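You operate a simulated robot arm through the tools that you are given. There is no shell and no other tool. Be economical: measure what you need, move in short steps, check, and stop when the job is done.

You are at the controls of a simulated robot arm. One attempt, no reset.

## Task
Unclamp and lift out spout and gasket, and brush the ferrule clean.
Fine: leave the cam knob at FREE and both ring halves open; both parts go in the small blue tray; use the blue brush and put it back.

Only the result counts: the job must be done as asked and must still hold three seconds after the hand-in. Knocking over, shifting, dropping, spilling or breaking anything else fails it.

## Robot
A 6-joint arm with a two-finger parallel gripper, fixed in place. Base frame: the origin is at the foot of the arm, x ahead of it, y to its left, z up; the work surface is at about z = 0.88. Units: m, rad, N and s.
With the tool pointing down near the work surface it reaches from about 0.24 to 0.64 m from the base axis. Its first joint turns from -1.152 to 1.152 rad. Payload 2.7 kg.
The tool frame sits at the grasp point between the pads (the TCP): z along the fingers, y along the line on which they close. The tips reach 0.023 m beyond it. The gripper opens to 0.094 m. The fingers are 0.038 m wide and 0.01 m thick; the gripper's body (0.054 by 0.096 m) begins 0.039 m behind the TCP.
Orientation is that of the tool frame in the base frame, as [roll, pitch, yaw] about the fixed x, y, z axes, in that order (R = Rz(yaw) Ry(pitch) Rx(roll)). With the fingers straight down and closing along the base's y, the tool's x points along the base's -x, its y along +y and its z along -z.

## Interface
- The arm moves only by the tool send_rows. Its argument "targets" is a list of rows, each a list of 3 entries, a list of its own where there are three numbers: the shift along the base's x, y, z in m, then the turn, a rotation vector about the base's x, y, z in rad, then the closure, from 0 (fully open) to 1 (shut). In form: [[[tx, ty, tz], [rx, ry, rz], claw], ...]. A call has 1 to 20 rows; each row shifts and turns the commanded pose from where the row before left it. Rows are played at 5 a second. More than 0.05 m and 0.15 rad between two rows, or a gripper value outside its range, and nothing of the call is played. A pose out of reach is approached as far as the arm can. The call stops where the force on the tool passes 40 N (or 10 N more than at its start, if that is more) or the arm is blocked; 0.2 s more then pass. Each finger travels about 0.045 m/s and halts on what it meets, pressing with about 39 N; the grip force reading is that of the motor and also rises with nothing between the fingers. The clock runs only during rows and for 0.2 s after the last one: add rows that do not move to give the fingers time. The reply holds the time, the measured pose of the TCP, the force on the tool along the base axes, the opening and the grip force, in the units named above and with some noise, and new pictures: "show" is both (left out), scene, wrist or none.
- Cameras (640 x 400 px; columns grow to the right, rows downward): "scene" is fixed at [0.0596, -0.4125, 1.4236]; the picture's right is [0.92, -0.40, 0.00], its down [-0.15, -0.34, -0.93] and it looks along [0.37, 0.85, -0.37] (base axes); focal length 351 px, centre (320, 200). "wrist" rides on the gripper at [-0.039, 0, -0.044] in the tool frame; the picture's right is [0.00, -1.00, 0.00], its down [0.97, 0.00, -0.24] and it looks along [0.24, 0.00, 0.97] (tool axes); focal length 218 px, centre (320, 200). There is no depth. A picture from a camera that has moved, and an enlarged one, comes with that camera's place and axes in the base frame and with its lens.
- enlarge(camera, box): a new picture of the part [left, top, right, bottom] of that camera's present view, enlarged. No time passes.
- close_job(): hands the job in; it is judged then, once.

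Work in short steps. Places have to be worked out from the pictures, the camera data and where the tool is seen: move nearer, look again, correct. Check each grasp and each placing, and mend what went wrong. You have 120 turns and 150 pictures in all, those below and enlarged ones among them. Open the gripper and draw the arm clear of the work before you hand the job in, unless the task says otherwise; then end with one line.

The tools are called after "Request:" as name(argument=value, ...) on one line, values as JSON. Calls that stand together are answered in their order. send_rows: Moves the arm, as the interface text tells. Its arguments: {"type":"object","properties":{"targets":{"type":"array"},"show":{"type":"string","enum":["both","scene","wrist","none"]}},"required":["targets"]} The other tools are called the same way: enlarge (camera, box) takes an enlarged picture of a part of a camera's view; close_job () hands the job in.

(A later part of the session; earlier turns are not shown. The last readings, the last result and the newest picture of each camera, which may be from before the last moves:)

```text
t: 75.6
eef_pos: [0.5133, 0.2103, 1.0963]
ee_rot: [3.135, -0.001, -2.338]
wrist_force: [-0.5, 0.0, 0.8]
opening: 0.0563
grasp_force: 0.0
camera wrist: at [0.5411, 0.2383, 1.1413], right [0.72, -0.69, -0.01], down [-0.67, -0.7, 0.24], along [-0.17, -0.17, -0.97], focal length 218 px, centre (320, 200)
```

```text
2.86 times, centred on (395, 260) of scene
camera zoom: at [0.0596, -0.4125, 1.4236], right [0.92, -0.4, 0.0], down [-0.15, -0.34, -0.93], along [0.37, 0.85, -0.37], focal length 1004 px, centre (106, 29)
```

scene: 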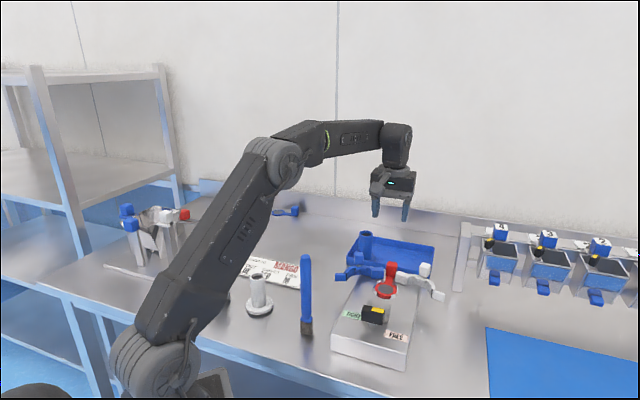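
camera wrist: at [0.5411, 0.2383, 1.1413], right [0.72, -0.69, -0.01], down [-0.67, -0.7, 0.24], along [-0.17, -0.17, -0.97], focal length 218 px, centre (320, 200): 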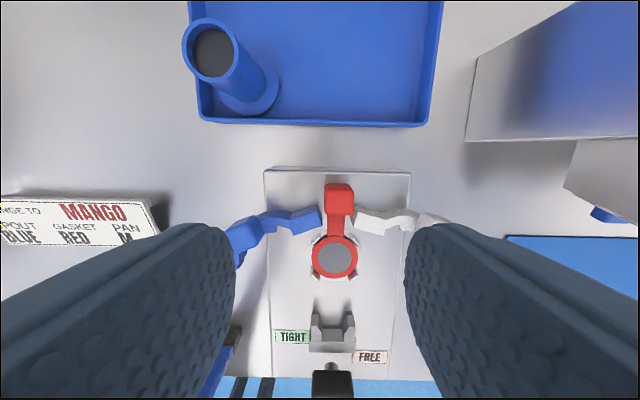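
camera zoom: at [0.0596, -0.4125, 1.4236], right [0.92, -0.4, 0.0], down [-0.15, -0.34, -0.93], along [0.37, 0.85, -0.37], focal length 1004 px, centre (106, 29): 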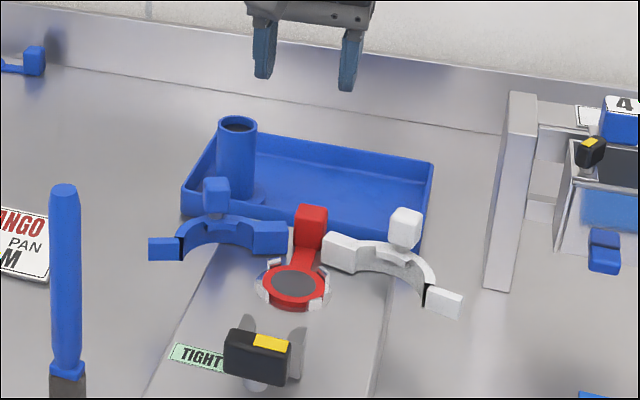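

The spout stands in the tray. Next the gasket: cube at about (0.522, 0.197, top 0.955), with the ring arms just inside it. I hover closer, offset 10 mm outward.

Request:
send_rows(targets=[[[0.016, -0.006, -0.03], [0, 0, 0], 0.5], [[0, 0, -0.035], [0, 0, 0], 0.55], [[0, 0, -0.02], [0, 0, 0], 0.55], [[0, 0, 0], [0, 0, 0], 0.55]], show="both")

Request:
enlarge(camera="scene", box=[350, 220, 440, 310])

```text
t: 76.6
eef_pos: [0.5282, 0.2033, 1.0118]
ee_rot: [3.134, 0.0, -2.338]
wrist_force: [0.3, 0.4, -0.3]
opening: 0.0426
grasp_force: 0.1
camera wrist: at [0.557, 0.2315, 1.0562], right [0.72, -0.69, -0.01], down [-0.67, -0.7, 0.24], along [-0.17, -0.17, -0.97], focal length 218 px, centre (320, 200)
```

scene: 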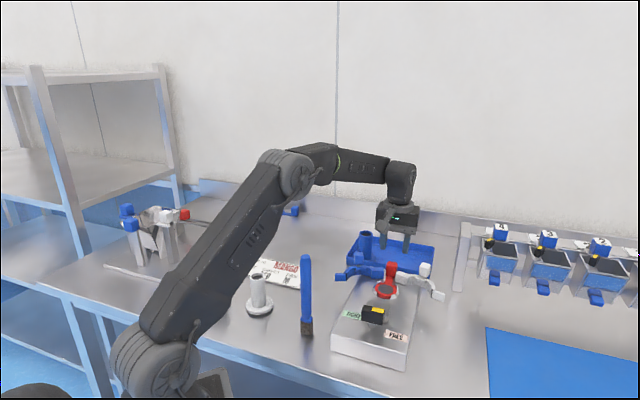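
wrist: 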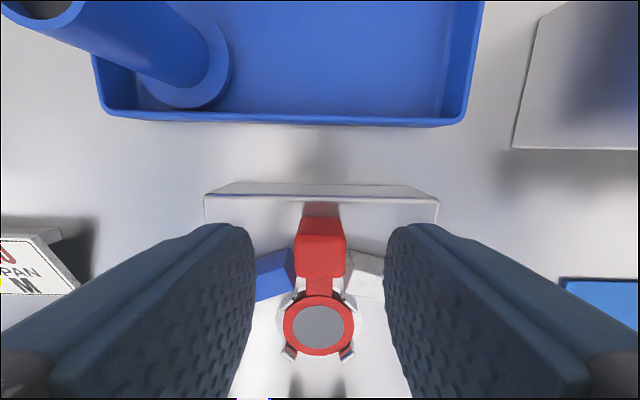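

```text
4.44 times, centred on (395, 265) of scene
camera zoom: at [0.0596, -0.4125, 1.4236], right [0.92, -0.4, 0.0], down [-0.15, -0.34, -0.93], along [0.37, 0.85, -0.37], focal length 1562 px, centre (-13, -89)
```

zoom: 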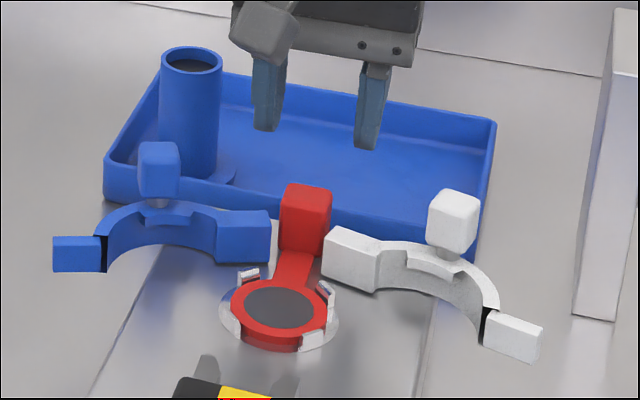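

Cube top about 0.9585, centre along-axis about 0.505; ring arms end at about 0.502 with tops about 0.943. Shift 5 mm further outward, descend to z 0.963 and close on the cube.

Request:
send_rows(targets=[[[0.004, 0.004, -0.015], [0, 0, 0], 0.57], [[0, 0, -0.02], [0, 0, 0], 0.57], [[0, 0, -0.013], [0, 0, 0], 0.57], [[0, 0, 0], [0, 0, 0], 0.57]], show="both")

Request:
enlarge(camera="scene", box=[350, 220, 440, 310])

```text
t: 77.6
eef_pos: [0.5333, 0.2084, 0.9628]
ee_rot: [3.135, 0.0, -2.339]
wrist_force: [-0.4, -0.2, 1.2]
opening: 0.0405
grasp_force: 0.1
camera wrist: at [0.5618, 0.2359, 1.0072], right [0.72, -0.69, -0.01], down [-0.67, -0.7, 0.24], along [-0.17, -0.17, -0.97], focal length 218 px, centre (320, 200)
```

scene: 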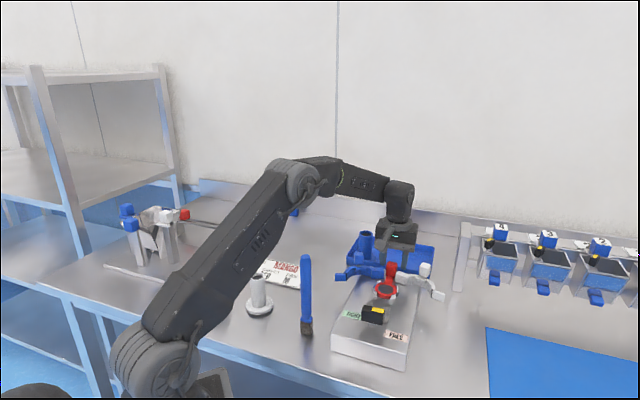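
wrist: 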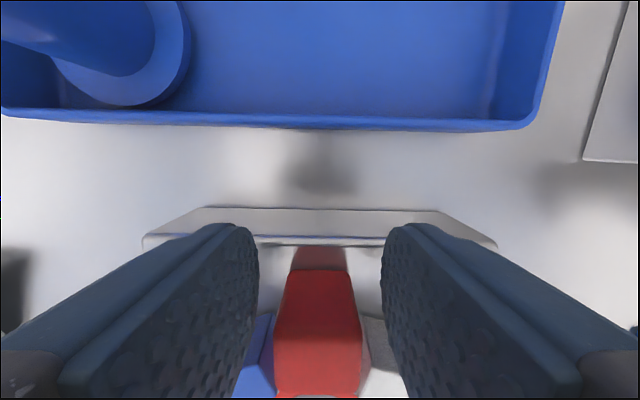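

```text
4.44 times, centred on (395, 265) of scene
camera zoom: at [0.0596, -0.4125, 1.4236], right [0.92, -0.4, 0.0], down [-0.15, -0.34, -0.93], along [0.37, 0.85, -0.37], focal length 1562 px, centre (-13, -89)
```

zoom: 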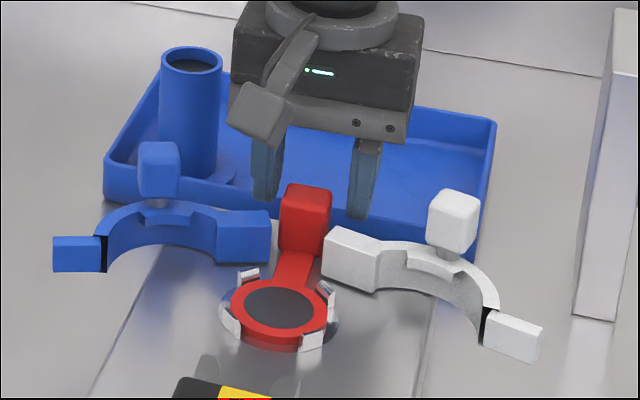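

The cube's outer ~14 mm lies between the pads. Close.

Request:
send_rows(targets=[[[0, 0, 0], [0, 0, 0], 0.75], [[0, 0, 0], [0, 0, 0], 0.9], [[0, 0, 0], [0, 0, 0], 0.9], [[0, 0, 0], [0, 0, 0], 0.9]], show="none")

Request:
send_rows(targets=[[[0, 0, 0.005], [0, 0, 0], 0.9], [[0, 0, 0.01], [0, 0, 0], 0.9], [[0, 0, 0.02], [0, 0, 0], 0.9], [[0, 0, 0.03], [0, 0, 0], 0.9], [[0, 0, 0.04], [0, 0, 0], 0.9], [[0, 0, 0], [0, 0, 0], 0.9]], show="both")

Request:
enlarge(camera="scene", box=[340, 190, 440, 310])

```text
t: 78.6
eef_pos: [0.5336, 0.2082, 0.9619]
ee_rot: [3.135, 0.0, -2.339]
wrist_force: [-0.5, -0.2, 0.2]
opening: 0.025
grasp_force: 39.2
```

```text
t: 80.0
eef_pos: [0.5338, 0.2082, 1.0684]
ee_rot: [3.134, -0.001, -2.337]
wrist_force: [-0.5, -0.3, -0.9]
opening: 0.0251
grasp_force: 39.0
camera wrist: at [0.5603, 0.2368, 1.1129], right [0.72, -0.69, -0.01], down [-0.67, -0.7, 0.24], along [-0.17, -0.17, -0.97], focal length 218 px, centre (320, 200)
```

scene: 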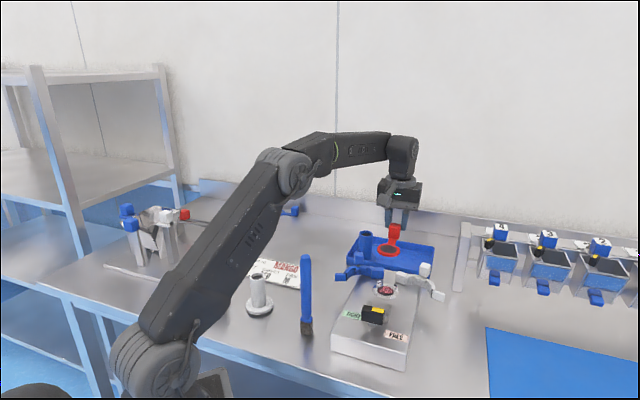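
wrist: 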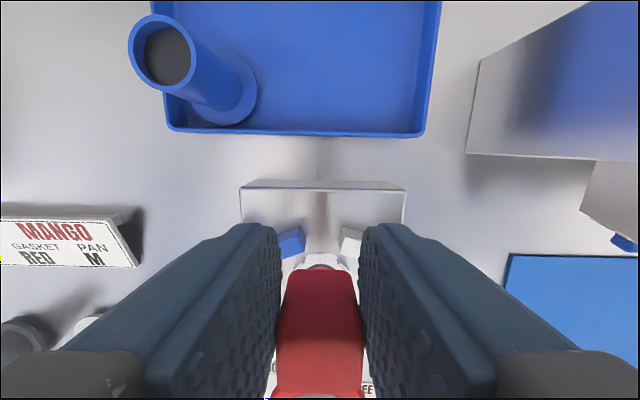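

```text
3.33 times, centred on (390, 250) of scene
camera zoom: at [0.0596, -0.4125, 1.4236], right [0.92, -0.4, 0.0], down [-0.15, -0.34, -0.93], along [0.37, 0.85, -0.37], focal length 1171 px, centre (87, 33)
```

zoom: 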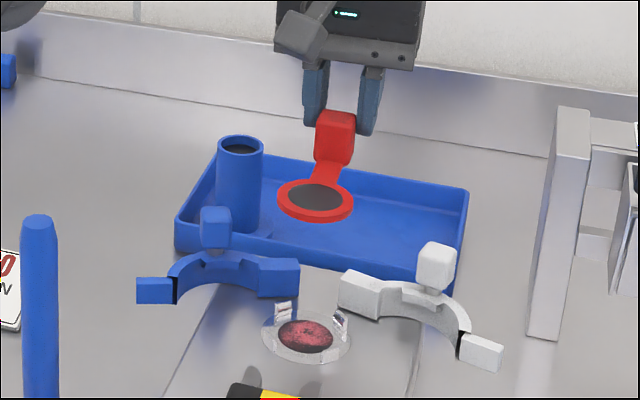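

The gasket is lifted cleanly. Rotate it 180° (clockwise) at this height so its ring will point into the tray; first half.

Request:
send_rows(targets=[[[0, 0, 0.01], [0, 0, -0.143], 0.9], [[0, 0, 0], [0, 0, -0.143], 0.9], [[0, 0, 0], [0, 0, -0.143], 0.9], [[0, 0, 0], [0, 0, -0.143], 0.9], [[0, 0, 0], [0, 0, -0.143], 0.9], [[0, 0, 0], [0, 0, -0.143], 0.9], [[0, 0, 0], [0, 0, -0.143], 0.9], [[0, 0, 0], [0, 0, -0.143], 0.9], [[0, 0, 0], [0, 0, -0.143], 0.9], [[0, 0, 0], [0, 0, -0.143], 0.9], [[0, 0, 0], [0, 0, -0.143], 0.9]], show="none")

Request:
send_rows(targets=[[[0, 0, 0], [0, 0, -0.143], 0.9], [[0, 0, 0], [0, 0, -0.143], 0.9], [[0, 0, 0], [0, 0, -0.143], 0.9], [[0, 0, 0], [0, 0, -0.143], 0.9], [[0, 0, 0], [0, 0, -0.143], 0.9], [[0, 0, 0], [0, 0, -0.143], 0.9], [[0, 0, 0], [0, 0, -0.143], 0.9], [[0, 0, 0], [0, 0, -0.143], 0.9], [[0, 0, 0], [0, 0, -0.143], 0.9], [[0, 0, 0], [0, 0, -0.143], 0.9], [[0, 0, 0], [0, 0, -0.143], 0.9]], show="both")

```text
t: 82.4
eef_pos: [0.5325, 0.2085, 1.0788]
ee_rot: [3.136, 0.001, 2.37]
wrist_force: [0.1, -0.2, -0.6]
opening: 0.0253
grasp_force: 38.8
```

```text
t: 84.8
eef_pos: [0.5325, 0.2074, 1.0781]
ee_rot: [3.135, 0.001, 0.796]
wrist_force: [0.1, -0.2, -0.4]
opening: 0.0252
grasp_force: 38.7
camera wrist: at [0.5058, 0.1803, 1.1227], right [-0.72, 0.7, -0.01], down [0.68, 0.7, 0.24], along [0.17, 0.17, -0.97], focal length 218 px, centre (320, 200)
```

scene: 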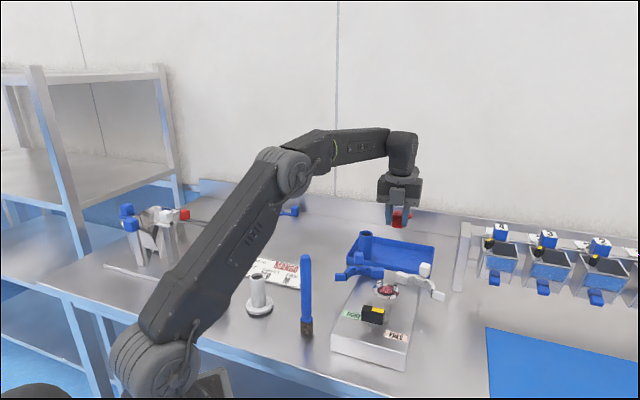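
wrist: 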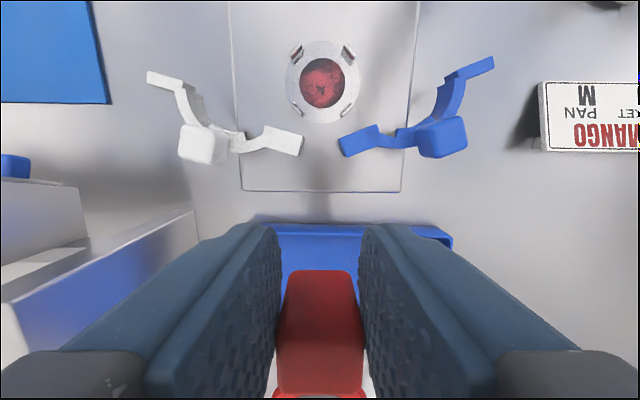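

The rotation worked, and I can see the soiled ferrule at (0.471, 0.1455). Move toward the tray: lower to z 0.99, then outward to along-axis 0.60.

Request:
send_rows(targets=[[[0.005, 0.014, -0.03], [0, 0, 0], 0.9], [[0.005, 0.014, -0.03], [0, 0, 0], 0.9], [[0.0041, 0.0144, -0.025], [0, 0, 0], 0.9], [[0.013, 0.013, -0.01], [0, 0, 0], 0.9], [[0.0132, 0.0132, -0.01], [0, 0, 0], 0.9], [[0, 0, 0], [0, 0, 0], 0.9]], show="both")

Request:
enlarge(camera="scene", box=[340, 190, 440, 310])

```text
t: 86.2
eef_pos: [0.5721, 0.276, 0.9735]
ee_rot: [3.136, 0.003, 0.799]
wrist_force: [-0.1, -0.3, -1.3]
opening: 0.0248
grasp_force: 39.2
camera wrist: at [0.5456, 0.2485, 1.0175], right [-0.72, 0.7, -0.01], down [0.68, 0.7, 0.24], along [0.17, 0.17, -0.97], focal length 218 px, centre (320, 200)
```

scene: 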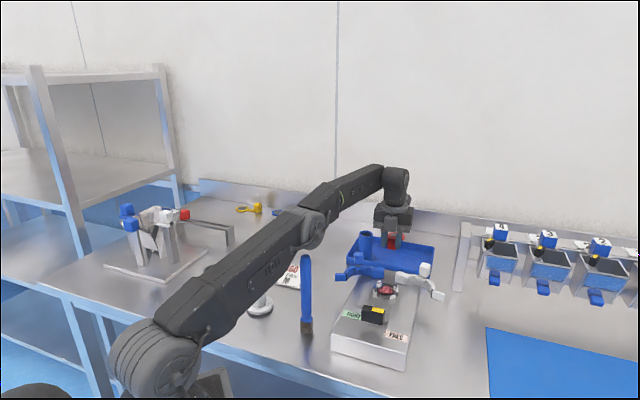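
wrist: 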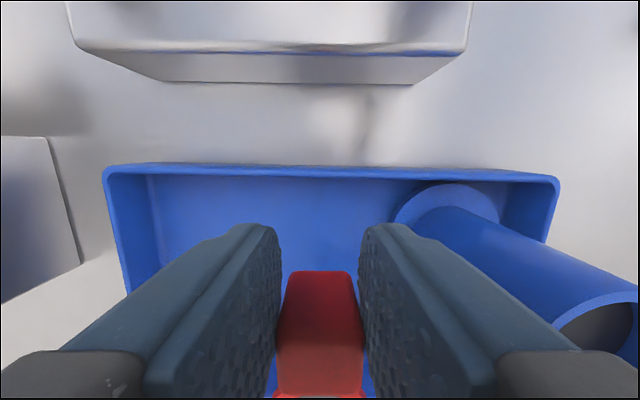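

```text
3.33 times, centred on (390, 250) of scene
camera zoom: at [0.0596, -0.4125, 1.4236], right [0.92, -0.4, 0.0], down [-0.15, -0.34, -0.93], along [0.37, 0.85, -0.37], focal length 1171 px, centre (87, 33)
```

zoom: 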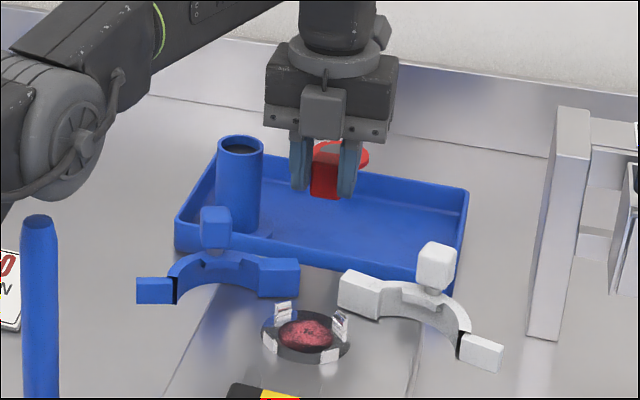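

In position above the tray. Lower in stages.

Request:
send_rows(targets=[[[0.0015, 0.0015, -0.02], [0, 0, 0], 0.9], [[0, 0, -0.018], [0, 0, 0], 0.9], [[0, 0, 0], [0, 0, 0], 0.9]], show="both")

Request:
enlarge(camera="scene", box=[340, 190, 440, 310])

```text
t: 87.0
eef_pos: [0.5743, 0.2781, 0.9347]
ee_rot: [3.133, 0.0, 0.801]
wrist_force: [0.0, -0.3, -0.5]
opening: 0.0251
grasp_force: 38.6
camera wrist: at [0.5476, 0.2504, 0.9789], right [-0.72, 0.7, -0.01], down [0.67, 0.7, 0.24], along [0.17, 0.17, -0.97], focal length 218 px, centre (320, 200)
```

scene: 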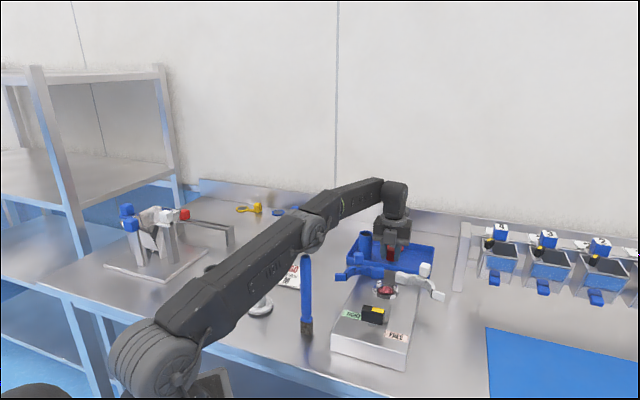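
wrist: 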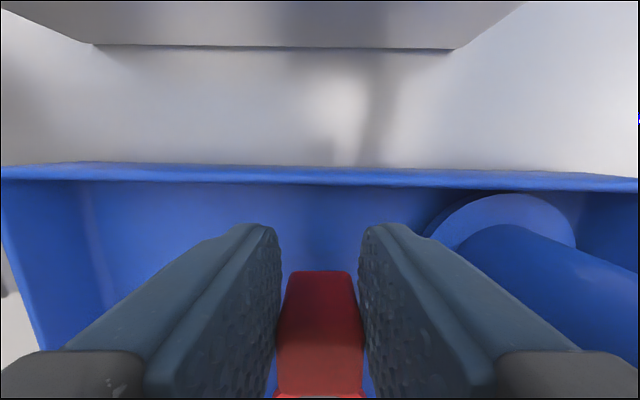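

```text
3.33 times, centred on (390, 250) of scene
camera zoom: at [0.0596, -0.4125, 1.4236], right [0.92, -0.4, 0.0], down [-0.15, -0.34, -0.93], along [0.37, 0.85, -0.37], focal length 1171 px, centre (87, 33)
```

zoom: 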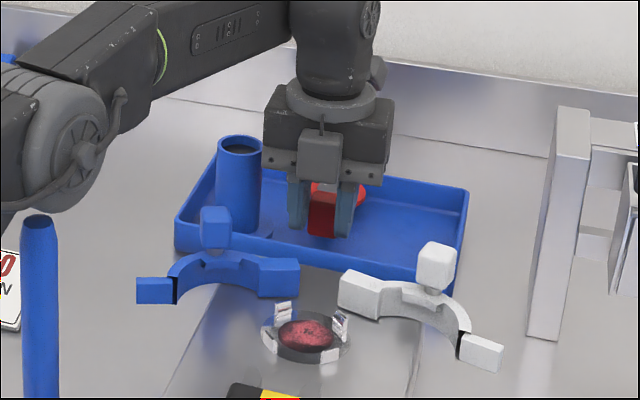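

The forearm passes close above the brush handle. I check that clearance before lowering further.

Request:
enlarge(camera="scene", box=[260, 200, 360, 290])

```text
4.44 times, centred on (310, 245) of scene
camera zoom: at [0.0596, -0.4125, 1.4236], right [0.92, -0.4, 0.0], down [-0.15, -0.34, -0.93], along [0.37, 0.85, -0.37], focal length 1562 px, centre (364, 0)
```

zoom: 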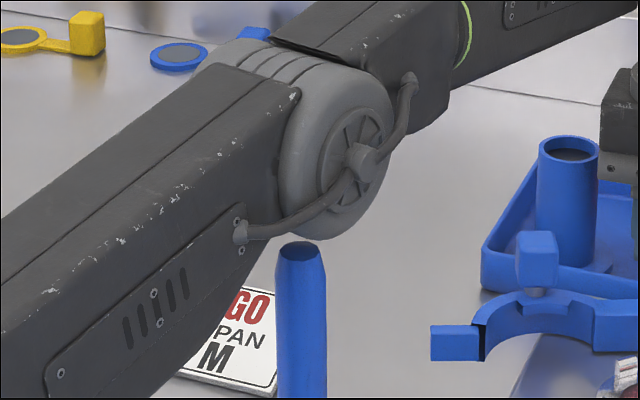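

Elbow appears about 3 cm above the brush top. Lower in 3–4 mm steps and recheck.

Request:
send_rows(targets=[[[0, 0, -0.004], [0, 0, 0], 0.9], [[0, 0, -0.004], [0, 0, 0], 0.9], [[0, 0, 0], [0, 0, 0], 0.9]], show="none")

Request:
enlarge(camera="scene", box=[260, 200, 360, 290])

```text
t: 87.8
eef_pos: [0.5729, 0.2779, 0.9276]
ee_rot: [3.134, 0.0, 0.8]
wrist_force: [0.3, -0.8, 0.0]
opening: 0.0251
grasp_force: 38.7
```

```text
4.44 times, centred on (310, 245) of scene
camera zoom: at [0.0596, -0.4125, 1.4236], right [0.92, -0.4, 0.0], down [-0.15, -0.34, -0.93], along [0.37, 0.85, -0.37], focal length 1562 px, centre (364, 0)
```

zoom: 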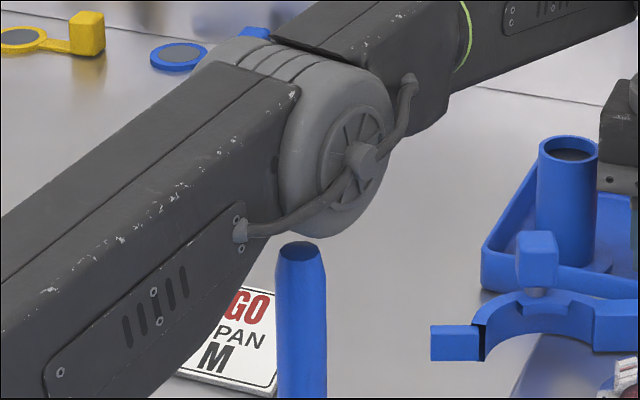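

Clearance barely changes. Continue down to contact.

Request:
send_rows(targets=[[[0, 0, -0.003], [0, 0, 0], 0.9], [[0, 0, -0.003], [0, 0, 0], 0.9], [[0, 0, 0], [0, 0, 0], 0.9]], show="none")

```text
t: 88.6
eef_pos: [0.5739, 0.2788, 0.9223]
ee_rot: [3.134, -0.002, 0.8]
wrist_force: [-1.6, -1.4, 3.4]
opening: 0.0256
grasp_force: 38.9
```

Request:
send_rows(targets=[[[0, 0, -0.002], [0, 0, 0], 0.9], [[0, 0, -0.001], [0, 0, 0], 0.9], [[0, 0, 0], [0, 0, 0], 0.9]], show="wrist")

Request:
enlarge(camera="scene", box=[350, 210, 440, 290])

```text
t: 89.4
eef_pos: [0.574, 0.278, 0.9212]
ee_rot: [3.133, -0.005, 0.804]
wrist_force: [-8.6, -4.6, 23.1]
opening: 0.0247
grasp_force: 39.0
camera wrist: at [0.5473, 0.2508, 0.9657], right [-0.72, 0.7, -0.01], down [0.67, 0.7, 0.24], along [0.18, 0.17, -0.97], focal length 218 px, centre (320, 200)
```

wrist: 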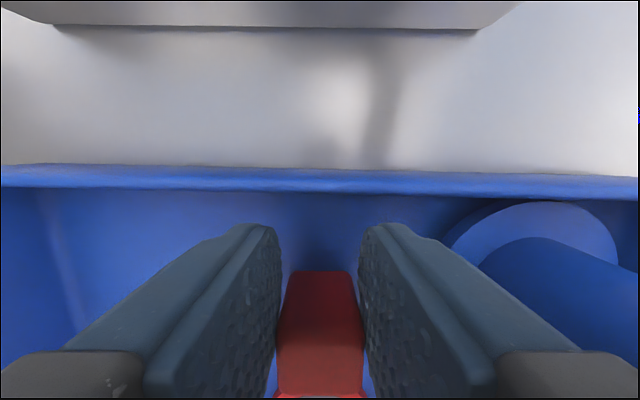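

```text
5.00 times, centred on (395, 250) of scene
camera zoom: at [0.0589, -0.4129, 1.4235], right [0.92, -0.4, 0.0], down [-0.15, -0.34, -0.93], along [0.37, 0.85, -0.37], focal length 1757 px, centre (-55, -50)
```

zoom: 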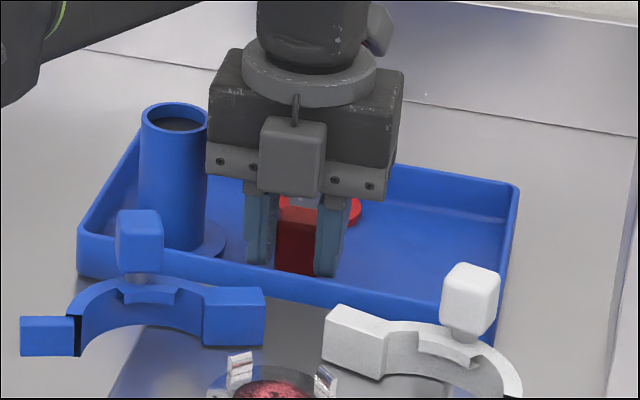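

On the tray floor (23 N). Release with a small opening and lift straight up.

Request:
send_rows(targets=[[[0, 0, 0.002], [0, 0, 0], 0.75], [[0, 0, 0], [0, 0, 0], 0.62], [[0, 0, 0], [0, 0, 0], 0.58], [[0, 0, 0], [0, 0, 0], 0.58], [[0, 0, 0.02], [0, 0, 0], 0.58], [[0, 0, 0.03], [0, 0, 0], 0.58], [[-0.005, -0.005, 0.045], [0, 0, 0], 0.58], [[-0.02, -0.02, 0.04], [0, 0, 0], 0.58], [[-0.03, -0.03, 0.02], [0, 0, 0], 0.5], [[-0.03, -0.03, 0], [0, 0, 0], 0.5], [[0, 0, 0], [0, 0, 0], 0.5]], show="both")

Request:
enlarge(camera="scene", box=[330, 210, 450, 310])

Request:
enlarge(camera="wrist", box=[210, 20, 430, 170])

```text
t: 91.8
eef_pos: [0.4906, 0.1943, 1.0758]
ee_rot: [3.133, -0.003, 0.802]
wrist_force: [-0.3, 0.7, -0.2]
opening: 0.0471
grasp_force: 0.1
camera wrist: at [0.4631, 0.1669, 1.1205], right [-0.72, 0.7, -0.01], down [0.67, 0.7, 0.24], along [0.17, 0.17, -0.97], focal length 218 px, centre (320, 200)
```

scene: 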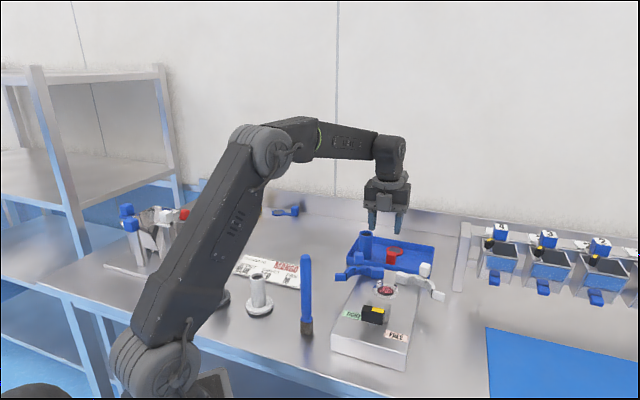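
wrist: 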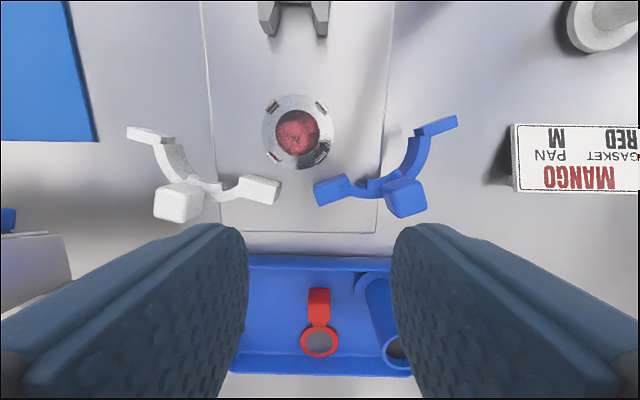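

```text
4.00 times, centred on (390, 260) of scene
camera zoom: at [0.0596, -0.4125, 1.4236], right [0.92, -0.4, 0.0], down [-0.15, -0.34, -0.93], along [0.37, 0.85, -0.37], focal length 1405 px, centre (40, -40)
```

zoom: 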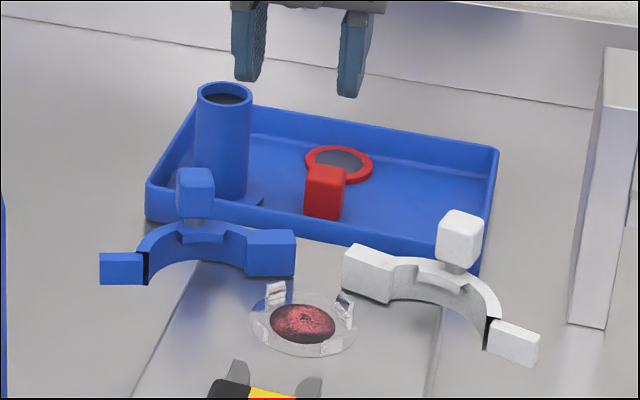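

```text
2.67 times, centred on (320, 95) of wrist
camera zoom: at [0.4631, 0.1669, 1.1205], right [-0.72, 0.7, -0.01], down [0.67, 0.7, 0.24], along [0.17, 0.17, -0.97], focal length 582 px, centre (320, 480)
```

zoom: 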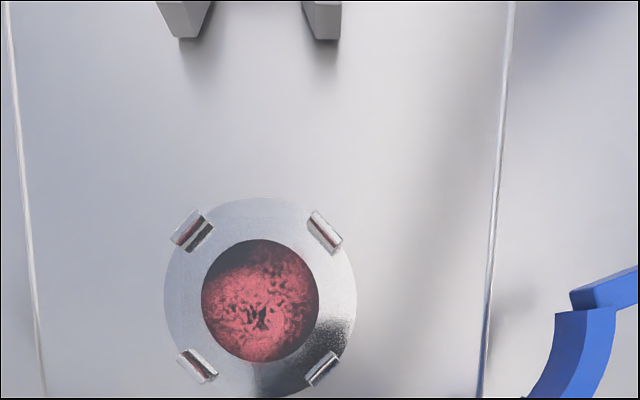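

Both parts are in the tray. Next the brush: raise, rotate back to the nominal yaw, and move to where I can view the brush from above.

Request:
send_rows(targets=[[[0, 0, 0.035], [0, 0, 0.138], 0.5], [[0, 0, 0.035], [0, 0, 0.138], 0.5], [[-0.005, -0.005, 0.035], [0, 0, 0.138], 0.4], [[-0.01, -0.01, 0.03], [0, 0, 0.138], 0.3], [[-0.012, -0.01, 0.01], [0, 0, 0.138], 0.2], [[-0.012, -0.01, 0], [0, 0, 0.138], 0.2], [[-0.012, -0.01, 0], [0, 0, 0.138], 0.2], [[-0.012, -0.01, 0], [0, 0, 0.138], 0.2], [[-0.012, -0.01, 0], [0, 0, 0.138], 0.2], [[-0.012, -0.01, 0], [0, 0, 0.138], 0.2], [[-0.012, -0.01, 0], [0, 0, 0.138], 0.2], [[-0.012, -0.01, 0], [0, 0, 0.138], 0.2], [[-0.012, 0, 0], [0, 0, 0.138], 0.2], [[-0.012, 0, 0], [0, 0, 0.138], 0.2], [[-0.012, 0, 0], [0, 0, 0.138], 0.2], [[-0.012, 0, 0], [0, 0, 0.138], 0.2], [[0, 0, 0], [0, 0, 0.135], 0.2], [[0, 0, 0], [0, 0, 0], 0.2]], show="both")

Request:
enlarge(camera="scene", box=[270, 230, 350, 350])

```text
t: 95.6
eef_pos: [0.3285, 0.097, 1.2191]
ee_rot: [3.133, 0.0, -3.136]
wrist_force: [-0.6, 0.3, 0.2]
opening: 0.075
grasp_force: 0.1
camera wrist: at [0.3703, 0.0982, 1.2644], right [0.0, -1.0, -0.01], down [-0.97, -0.01, 0.24], along [-0.24, 0.01, -0.97], focal length 218 px, centre (320, 200)
```

scene: 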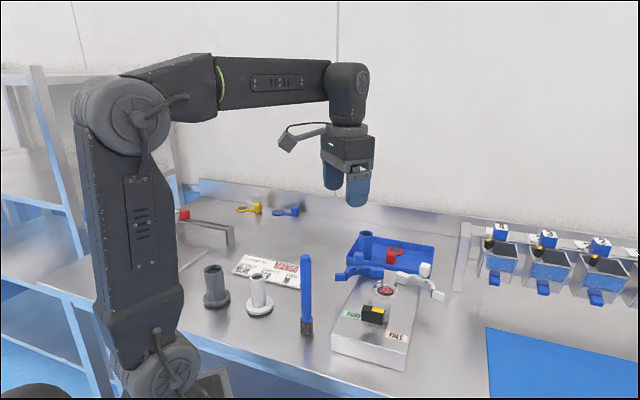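
wrist: 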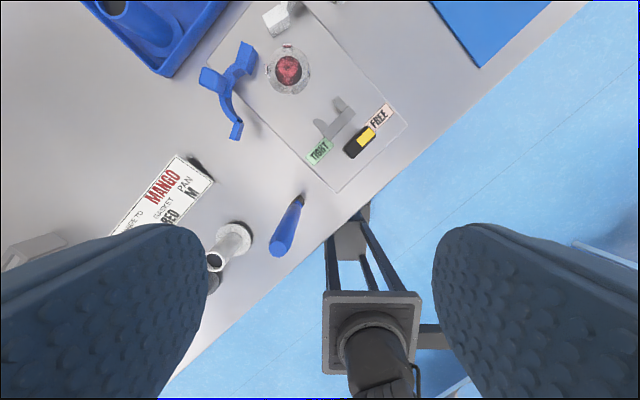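

```text
3.33 times, centred on (310, 290) of scene
camera zoom: at [0.0596, -0.4125, 1.4236], right [0.92, -0.4, 0.0], down [-0.15, -0.34, -0.93], along [0.37, 0.85, -0.37], focal length 1171 px, centre (353, -100)
```

zoom: 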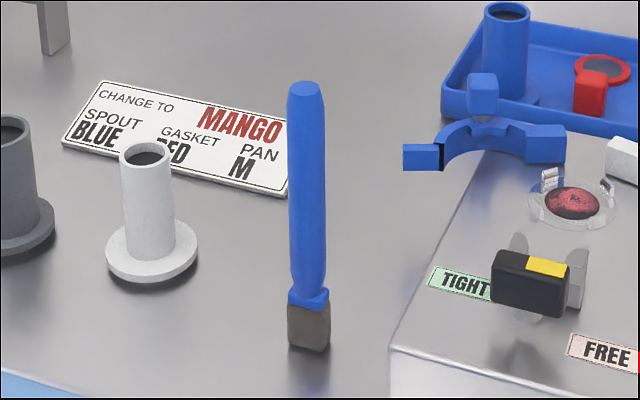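

Brush at about (0.270, 0.141), top z about 1.068, free-standing. Move above it for accurate centring.

Request:
send_rows(targets=[[[-0.02, 0.015, -0.02], [0, 0, 0], 0.3], [[-0.02, 0.015, -0.025], [0, 0, 0], 0.3], [[-0.0185, 0.0135, -0.03], [0, 0, 0], 0.3], [[0, 0, -0.015], [0, 0, 0], 0.3], [[0, 0, 0], [0, 0, 0], 0.3]], show="both")

```text
t: 96.8
eef_pos: [0.271, 0.1418, 1.1308]
ee_rot: [3.135, -0.001, -3.139]
wrist_force: [-0.4, 0.0, 0.3]
opening: 0.0659
grasp_force: 0.1
camera wrist: at [0.3109, 0.1418, 1.1747], right [0.0, -1.0, -0.01], down [-0.97, 0.0, 0.24], along [-0.24, 0.01, -0.97], focal length 218 px, centre (320, 200)
```

scene: 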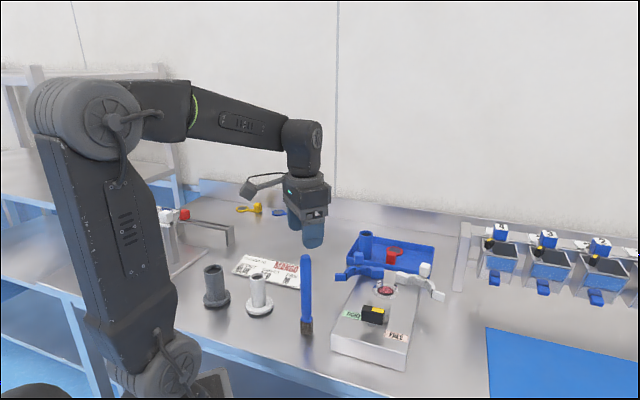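
wrist: 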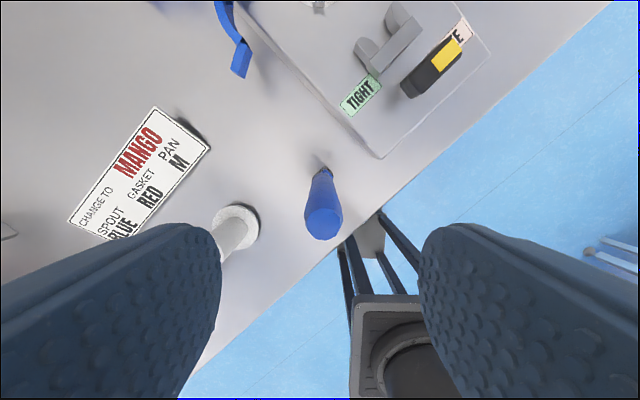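

Brush top centre at (0.2727, 0.1413), essentially under the TCP. Descend to z 1.037 and close gently.

Request:
send_rows(targets=[[[0.0015, -0.0005, -0.03], [0, 0, 0], 0.4], [[0, 0, -0.03], [0, 0, 0], 0.45], [[0, 0, -0.02], [0, 0, 0], 0.45], [[0, 0, -0.014], [0, 0, 0], 0.5], [[0, 0, 0], [0, 0, 0], 0.55], [[0, 0, 0], [0, 0, 0], 0.6]], show="both")

```text
t: 98.2
eef_pos: [0.2731, 0.141, 1.0366]
ee_rot: [3.135, 0.0, -3.141]
wrist_force: [-0.7, 0.6, -0.4]
opening: 0.0376
grasp_force: 0.1
camera wrist: at [0.3132, 0.1414, 1.0816], right [0.0, -1.0, -0.01], down [-0.97, 0.0, 0.24], along [-0.24, 0.01, -0.97], focal length 218 px, centre (320, 200)
```

scene: 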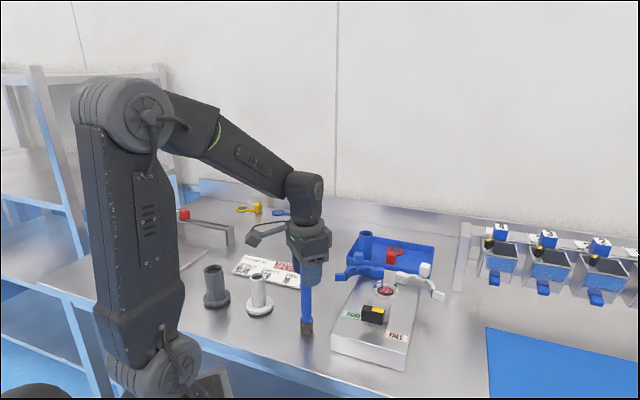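
wrist: 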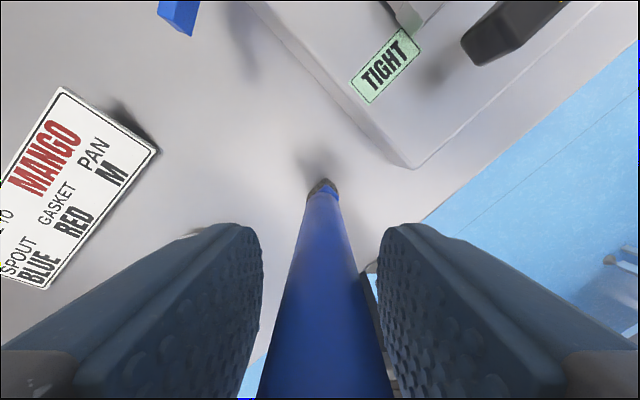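

Well centred (about 1 mm). Close slowly and lift slightly.

Request:
send_rows(targets=[[[0, -0.001, 0], [0, 0, 0], 0.64], [[0, 0, 0], [0, 0, 0], 0.68], [[0, 0, 0], [0, 0, 0], 0.72], [[0, 0, 0], [0, 0, 0], 0.8], [[0, 0, 0], [0, 0, 0], 0.9], [[0, 0, 0], [0, 0, 0], 0.9]], show="none")

Request:
send_rows(targets=[[[0, 0, 0.005], [0, 0, 0], 0.9], [[0, 0, 0.015], [0, 0, 0], 0.9], [[0, 0, 0.03], [0, 0, 0], 0.9], [[0, 0, 0.03], [0, 0, 0], 0.9], [[0, 0, 0], [0, 0, 0], 0.9]], show="both")

```text
t: 99.6
eef_pos: [0.2737, 0.1397, 1.0362]
ee_rot: [3.136, 0.003, -3.139]
wrist_force: [0.2, 0.0, 1.1]
opening: 0.0213
grasp_force: 39.3
```

```text
t: 100.8
eef_pos: [0.2748, 0.1393, 1.1178]
ee_rot: [3.134, -0.001, -3.139]
wrist_force: [0.5, 0.2, -1.4]
opening: 0.0218
grasp_force: 39.1
camera wrist: at [0.3142, 0.1398, 1.1615], right [0.0, -1.0, -0.01], down [-0.97, 0.0, 0.24], along [-0.24, 0.01, -0.97], focal length 218 px, centre (320, 200)
```

scene: 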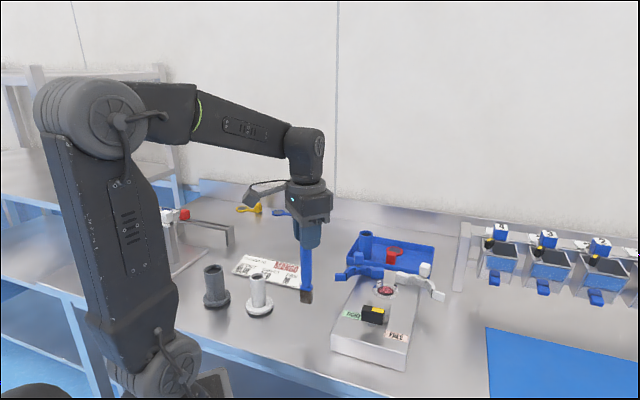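
wrist: 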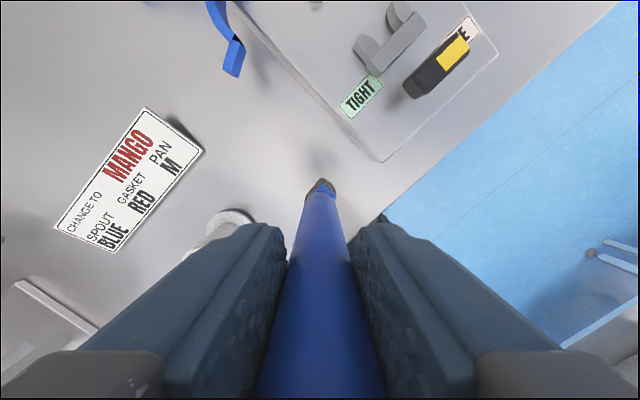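

Brush held; its bristle end is 0.156 below the TCP. Carry it over the ferrule.

Request:
send_rows(targets=[[[0, 0, 0.03], [0, 0, 0], 0.9], [[0.03, 0.001, 0], [0, 0, 0], 0.9], [[0.035, 0.001, 0], [0, 0, 0], 0.9], [[0.035, 0.001, 0], [0, 0, 0], 0.9], [[0.035, 0.001, 0], [0, 0, 0], 0.9], [[0.035, 0.001, 0], [0, 0, 0], 0.9], [[0.025, 0.0015, 0], [0, 0, 0], 0.9], [[0, 0, 0], [0, 0, 0], 0.9]], show="both")

Request:
enlarge(camera="scene", box=[330, 220, 450, 330])

```text
t: 102.6
eef_pos: [0.4709, 0.1477, 1.148]
ee_rot: [3.134, 0.0, -3.137]
wrist_force: [0.2, 1.0, 0.0]
opening: 0.0216
grasp_force: 39.5
camera wrist: at [0.5103, 0.1474, 1.192], right [0.0, -1.0, -0.01], down [-0.97, 0.0, 0.24], along [-0.24, 0.01, -0.97], focal length 218 px, centre (320, 200)
```

scene: 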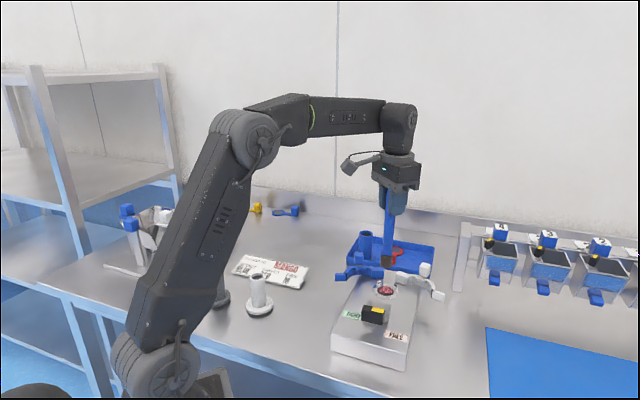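
wrist: 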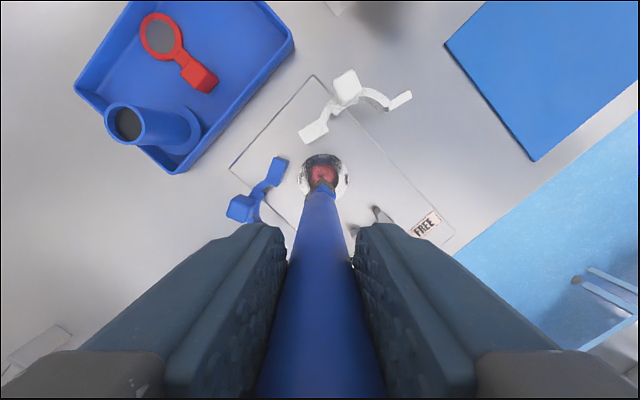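

```text
3.64 times, centred on (390, 275) of scene
camera zoom: at [0.0596, -0.4125, 1.4236], right [0.92, -0.4, 0.0], down [-0.15, -0.34, -0.93], along [0.37, 0.85, -0.37], focal length 1278 px, centre (66, -73)
```

zoom: 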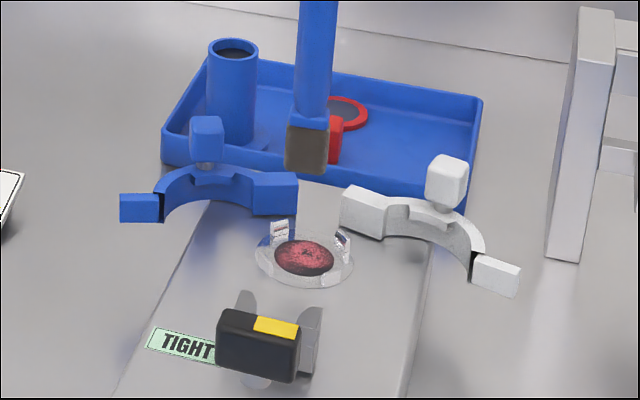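

Ferrule centre about (0.471, 0.1465). Lower the brush to just above it.

Request:
send_rows(targets=[[[0, -0.001, -0.03], [0, 0, 0], 0.9], [[0, 0, -0.025], [0, 0, 0], 0.9], [[0, 0, -0.004], [0, 0, 0], 0.9], [[0, 0, 0], [0, 0, 0], 0.9]], show="wrist")

Request:
enlarge(camera="scene", box=[350, 250, 430, 320])

Request:
enlarge(camera="wrist", box=[260, 130, 380, 230])

```text
t: 103.6
eef_pos: [0.4699, 0.1464, 1.0879]
ee_rot: [3.135, 0.0, -3.139]
wrist_force: [0.8, -0.2, -0.7]
opening: 0.0214
grasp_force: 39.2
camera wrist: at [0.5087, 0.1461, 1.1322], right [0.0, -1.0, -0.01], down [-0.97, 0.0, 0.24], along [-0.24, 0.01, -0.97], focal length 218 px, centre (320, 200)
```

wrist: 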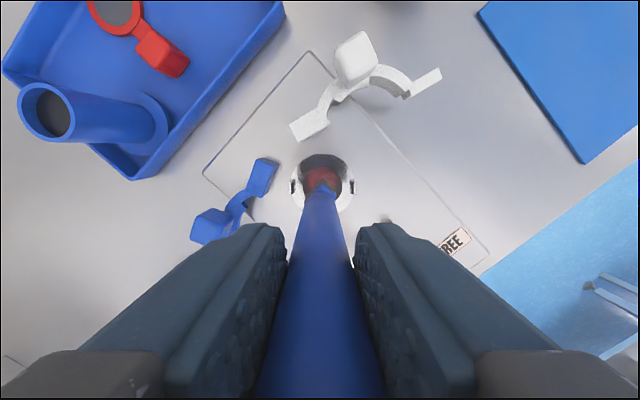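

```text
5.71 times, centred on (390, 285) of scene
camera zoom: at [0.0596, -0.4125, 1.4236], right [0.92, -0.4, 0.0], down [-0.15, -0.34, -0.93], along [0.37, 0.85, -0.37], focal length 2008 px, centre (-80, -286)
```

zoom: 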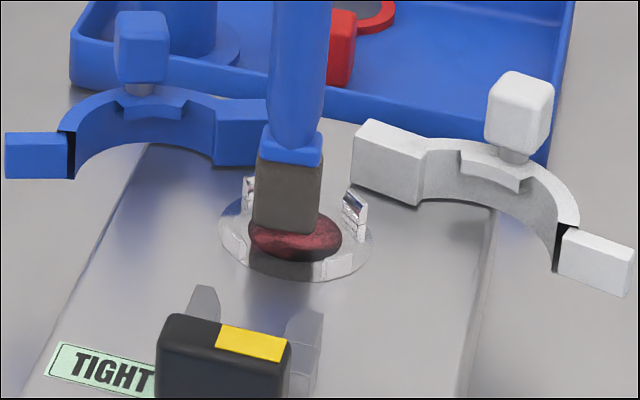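

```text
4.00 times, centred on (320, 180) of wrist
camera zoom: at [0.5087, 0.1461, 1.1322], right [0.0, -1.0, -0.01], down [-0.97, 0.0, 0.24], along [-0.24, 0.01, -0.97], focal length 873 px, centre (320, 280)
```

zoom: 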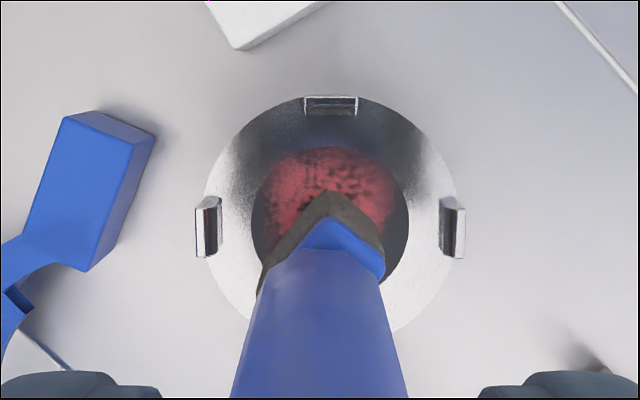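

Brush is over the patch (centre about (0.472, 0.146), radius about 0.018). Lower to contact in small steps.

Request:
send_rows(targets=[[[0.001, 0, -0.002], [0, 0, 0], 0.9], [[0, 0, -0.002], [0, 0, 0], 0.9], [[0, 0, 0], [0, 0, 0], 0.9]], show="none")

```text
t: 104.4
eef_pos: [0.4695, 0.1461, 1.0838]
ee_rot: [3.136, 0.0, -3.141]
wrist_force: [0.3, 0.2, -0.1]
opening: 0.0215
grasp_force: 38.8
```

Request:
send_rows(targets=[[[0.001, 0, -0.002], [0, 0, 0], 0.9], [[0, 0, -0.001], [0, 0, 0], 0.9], [[0, 0, 0], [0, 0, 0], 0.9]], show="none")

Request:
enlarge(camera="scene", box=[360, 260, 420, 310])

```text
t: 105.2
eef_pos: [0.4706, 0.1461, 1.0821]
ee_rot: [3.134, 0.002, -3.139]
wrist_force: [-3.1, 0.2, 13.9]
opening: 0.0213
grasp_force: 38.5
```

```text
8.00 times, centred on (390, 285) of scene
camera zoom: at [0.0593, -0.4126, 1.4236], right [0.92, -0.4, 0.0], down [-0.15, -0.34, -0.93], along [0.37, 0.85, -0.37], focal length 2811 px, centre (-240, -480)
```

zoom: 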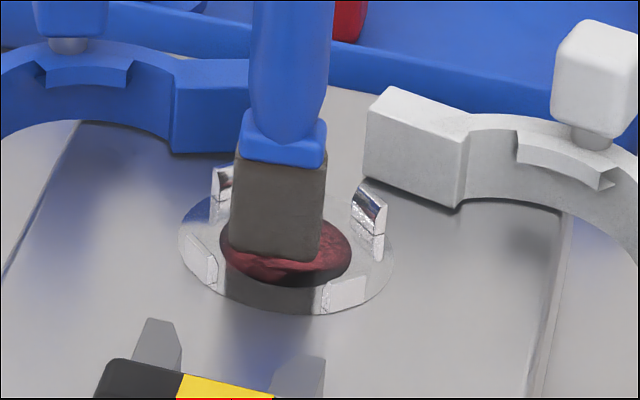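

Contact at 14 N. Wipe with short strokes of about ±6 mm in all directions, staying inside the clips.

Request:
send_rows(targets=[[[0.006, 0, 0], [0, 0, 0], 0.9], [[-0.006, 0, 0], [0, 0, 0], 0.9], [[-0.006, 0, 0], [0, 0, 0], 0.9], [[0.006, 0, 0], [0, 0, 0], 0.9], [[0, 0.006, 0], [0, 0, 0], 0.9], [[0, -0.006, 0], [0, 0, 0], 0.9], [[0, -0.006, 0], [0, 0, 0], 0.9], [[0, 0.006, 0], [0, 0, 0], 0.9], [[0.006, 0.006, 0], [0, 0, 0], 0.9], [[-0.006, -0.006, 0], [0, 0, 0], 0.9], [[-0.006, -0.006, 0], [0, 0, 0], 0.9], [[0.006, 0.006, 0], [0, 0, 0], 0.9], [[0.006, -0.006, 0], [0, 0, 0], 0.9], [[-0.006, 0.006, 0], [0, 0, 0], 0.9], [[-0.006, 0.006, 0], [0, 0, 0], 0.9], [[0.006, -0.006, 0], [0, 0, 0], 0.9]], show="none")

Request:
enlarge(camera="scene", box=[360, 260, 420, 310])

Request:
enlarge(camera="wrist", box=[260, 130, 380, 230])

```text
t: 108.6
eef_pos: [0.4692, 0.1464, 1.0802]
ee_rot: [3.131, -0.002, -3.139]
wrist_force: [-5.7, 3.0, 16.8]
opening: 0.0212
grasp_force: 38.9
```

```text
8.00 times, centred on (390, 285) of scene
camera zoom: at [0.0592, -0.4125, 1.4236], right [0.92, -0.4, 0.0], down [-0.15, -0.34, -0.93], along [0.37, 0.85, -0.37], focal length 2811 px, centre (-240, -480)
```

zoom: 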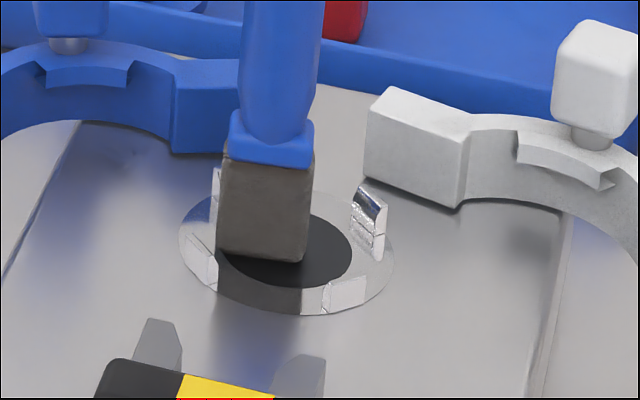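

```text
4.00 times, centred on (320, 180) of wrist
camera zoom: at [0.5084, 0.1465, 1.1245], right [0.0, -1.0, -0.01], down [-0.97, -0.01, 0.24], along [-0.24, 0.01, -0.97], focal length 873 px, centre (320, 280)
```

zoom: 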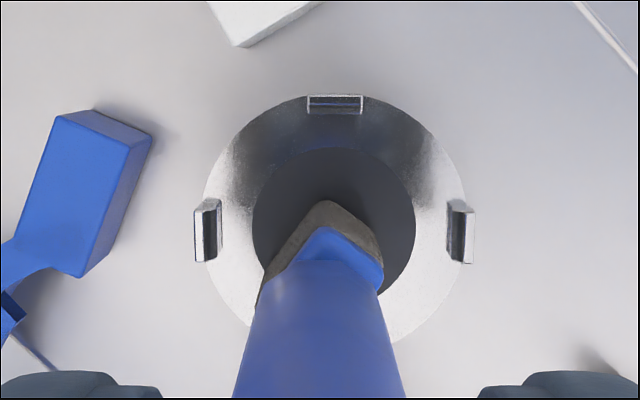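

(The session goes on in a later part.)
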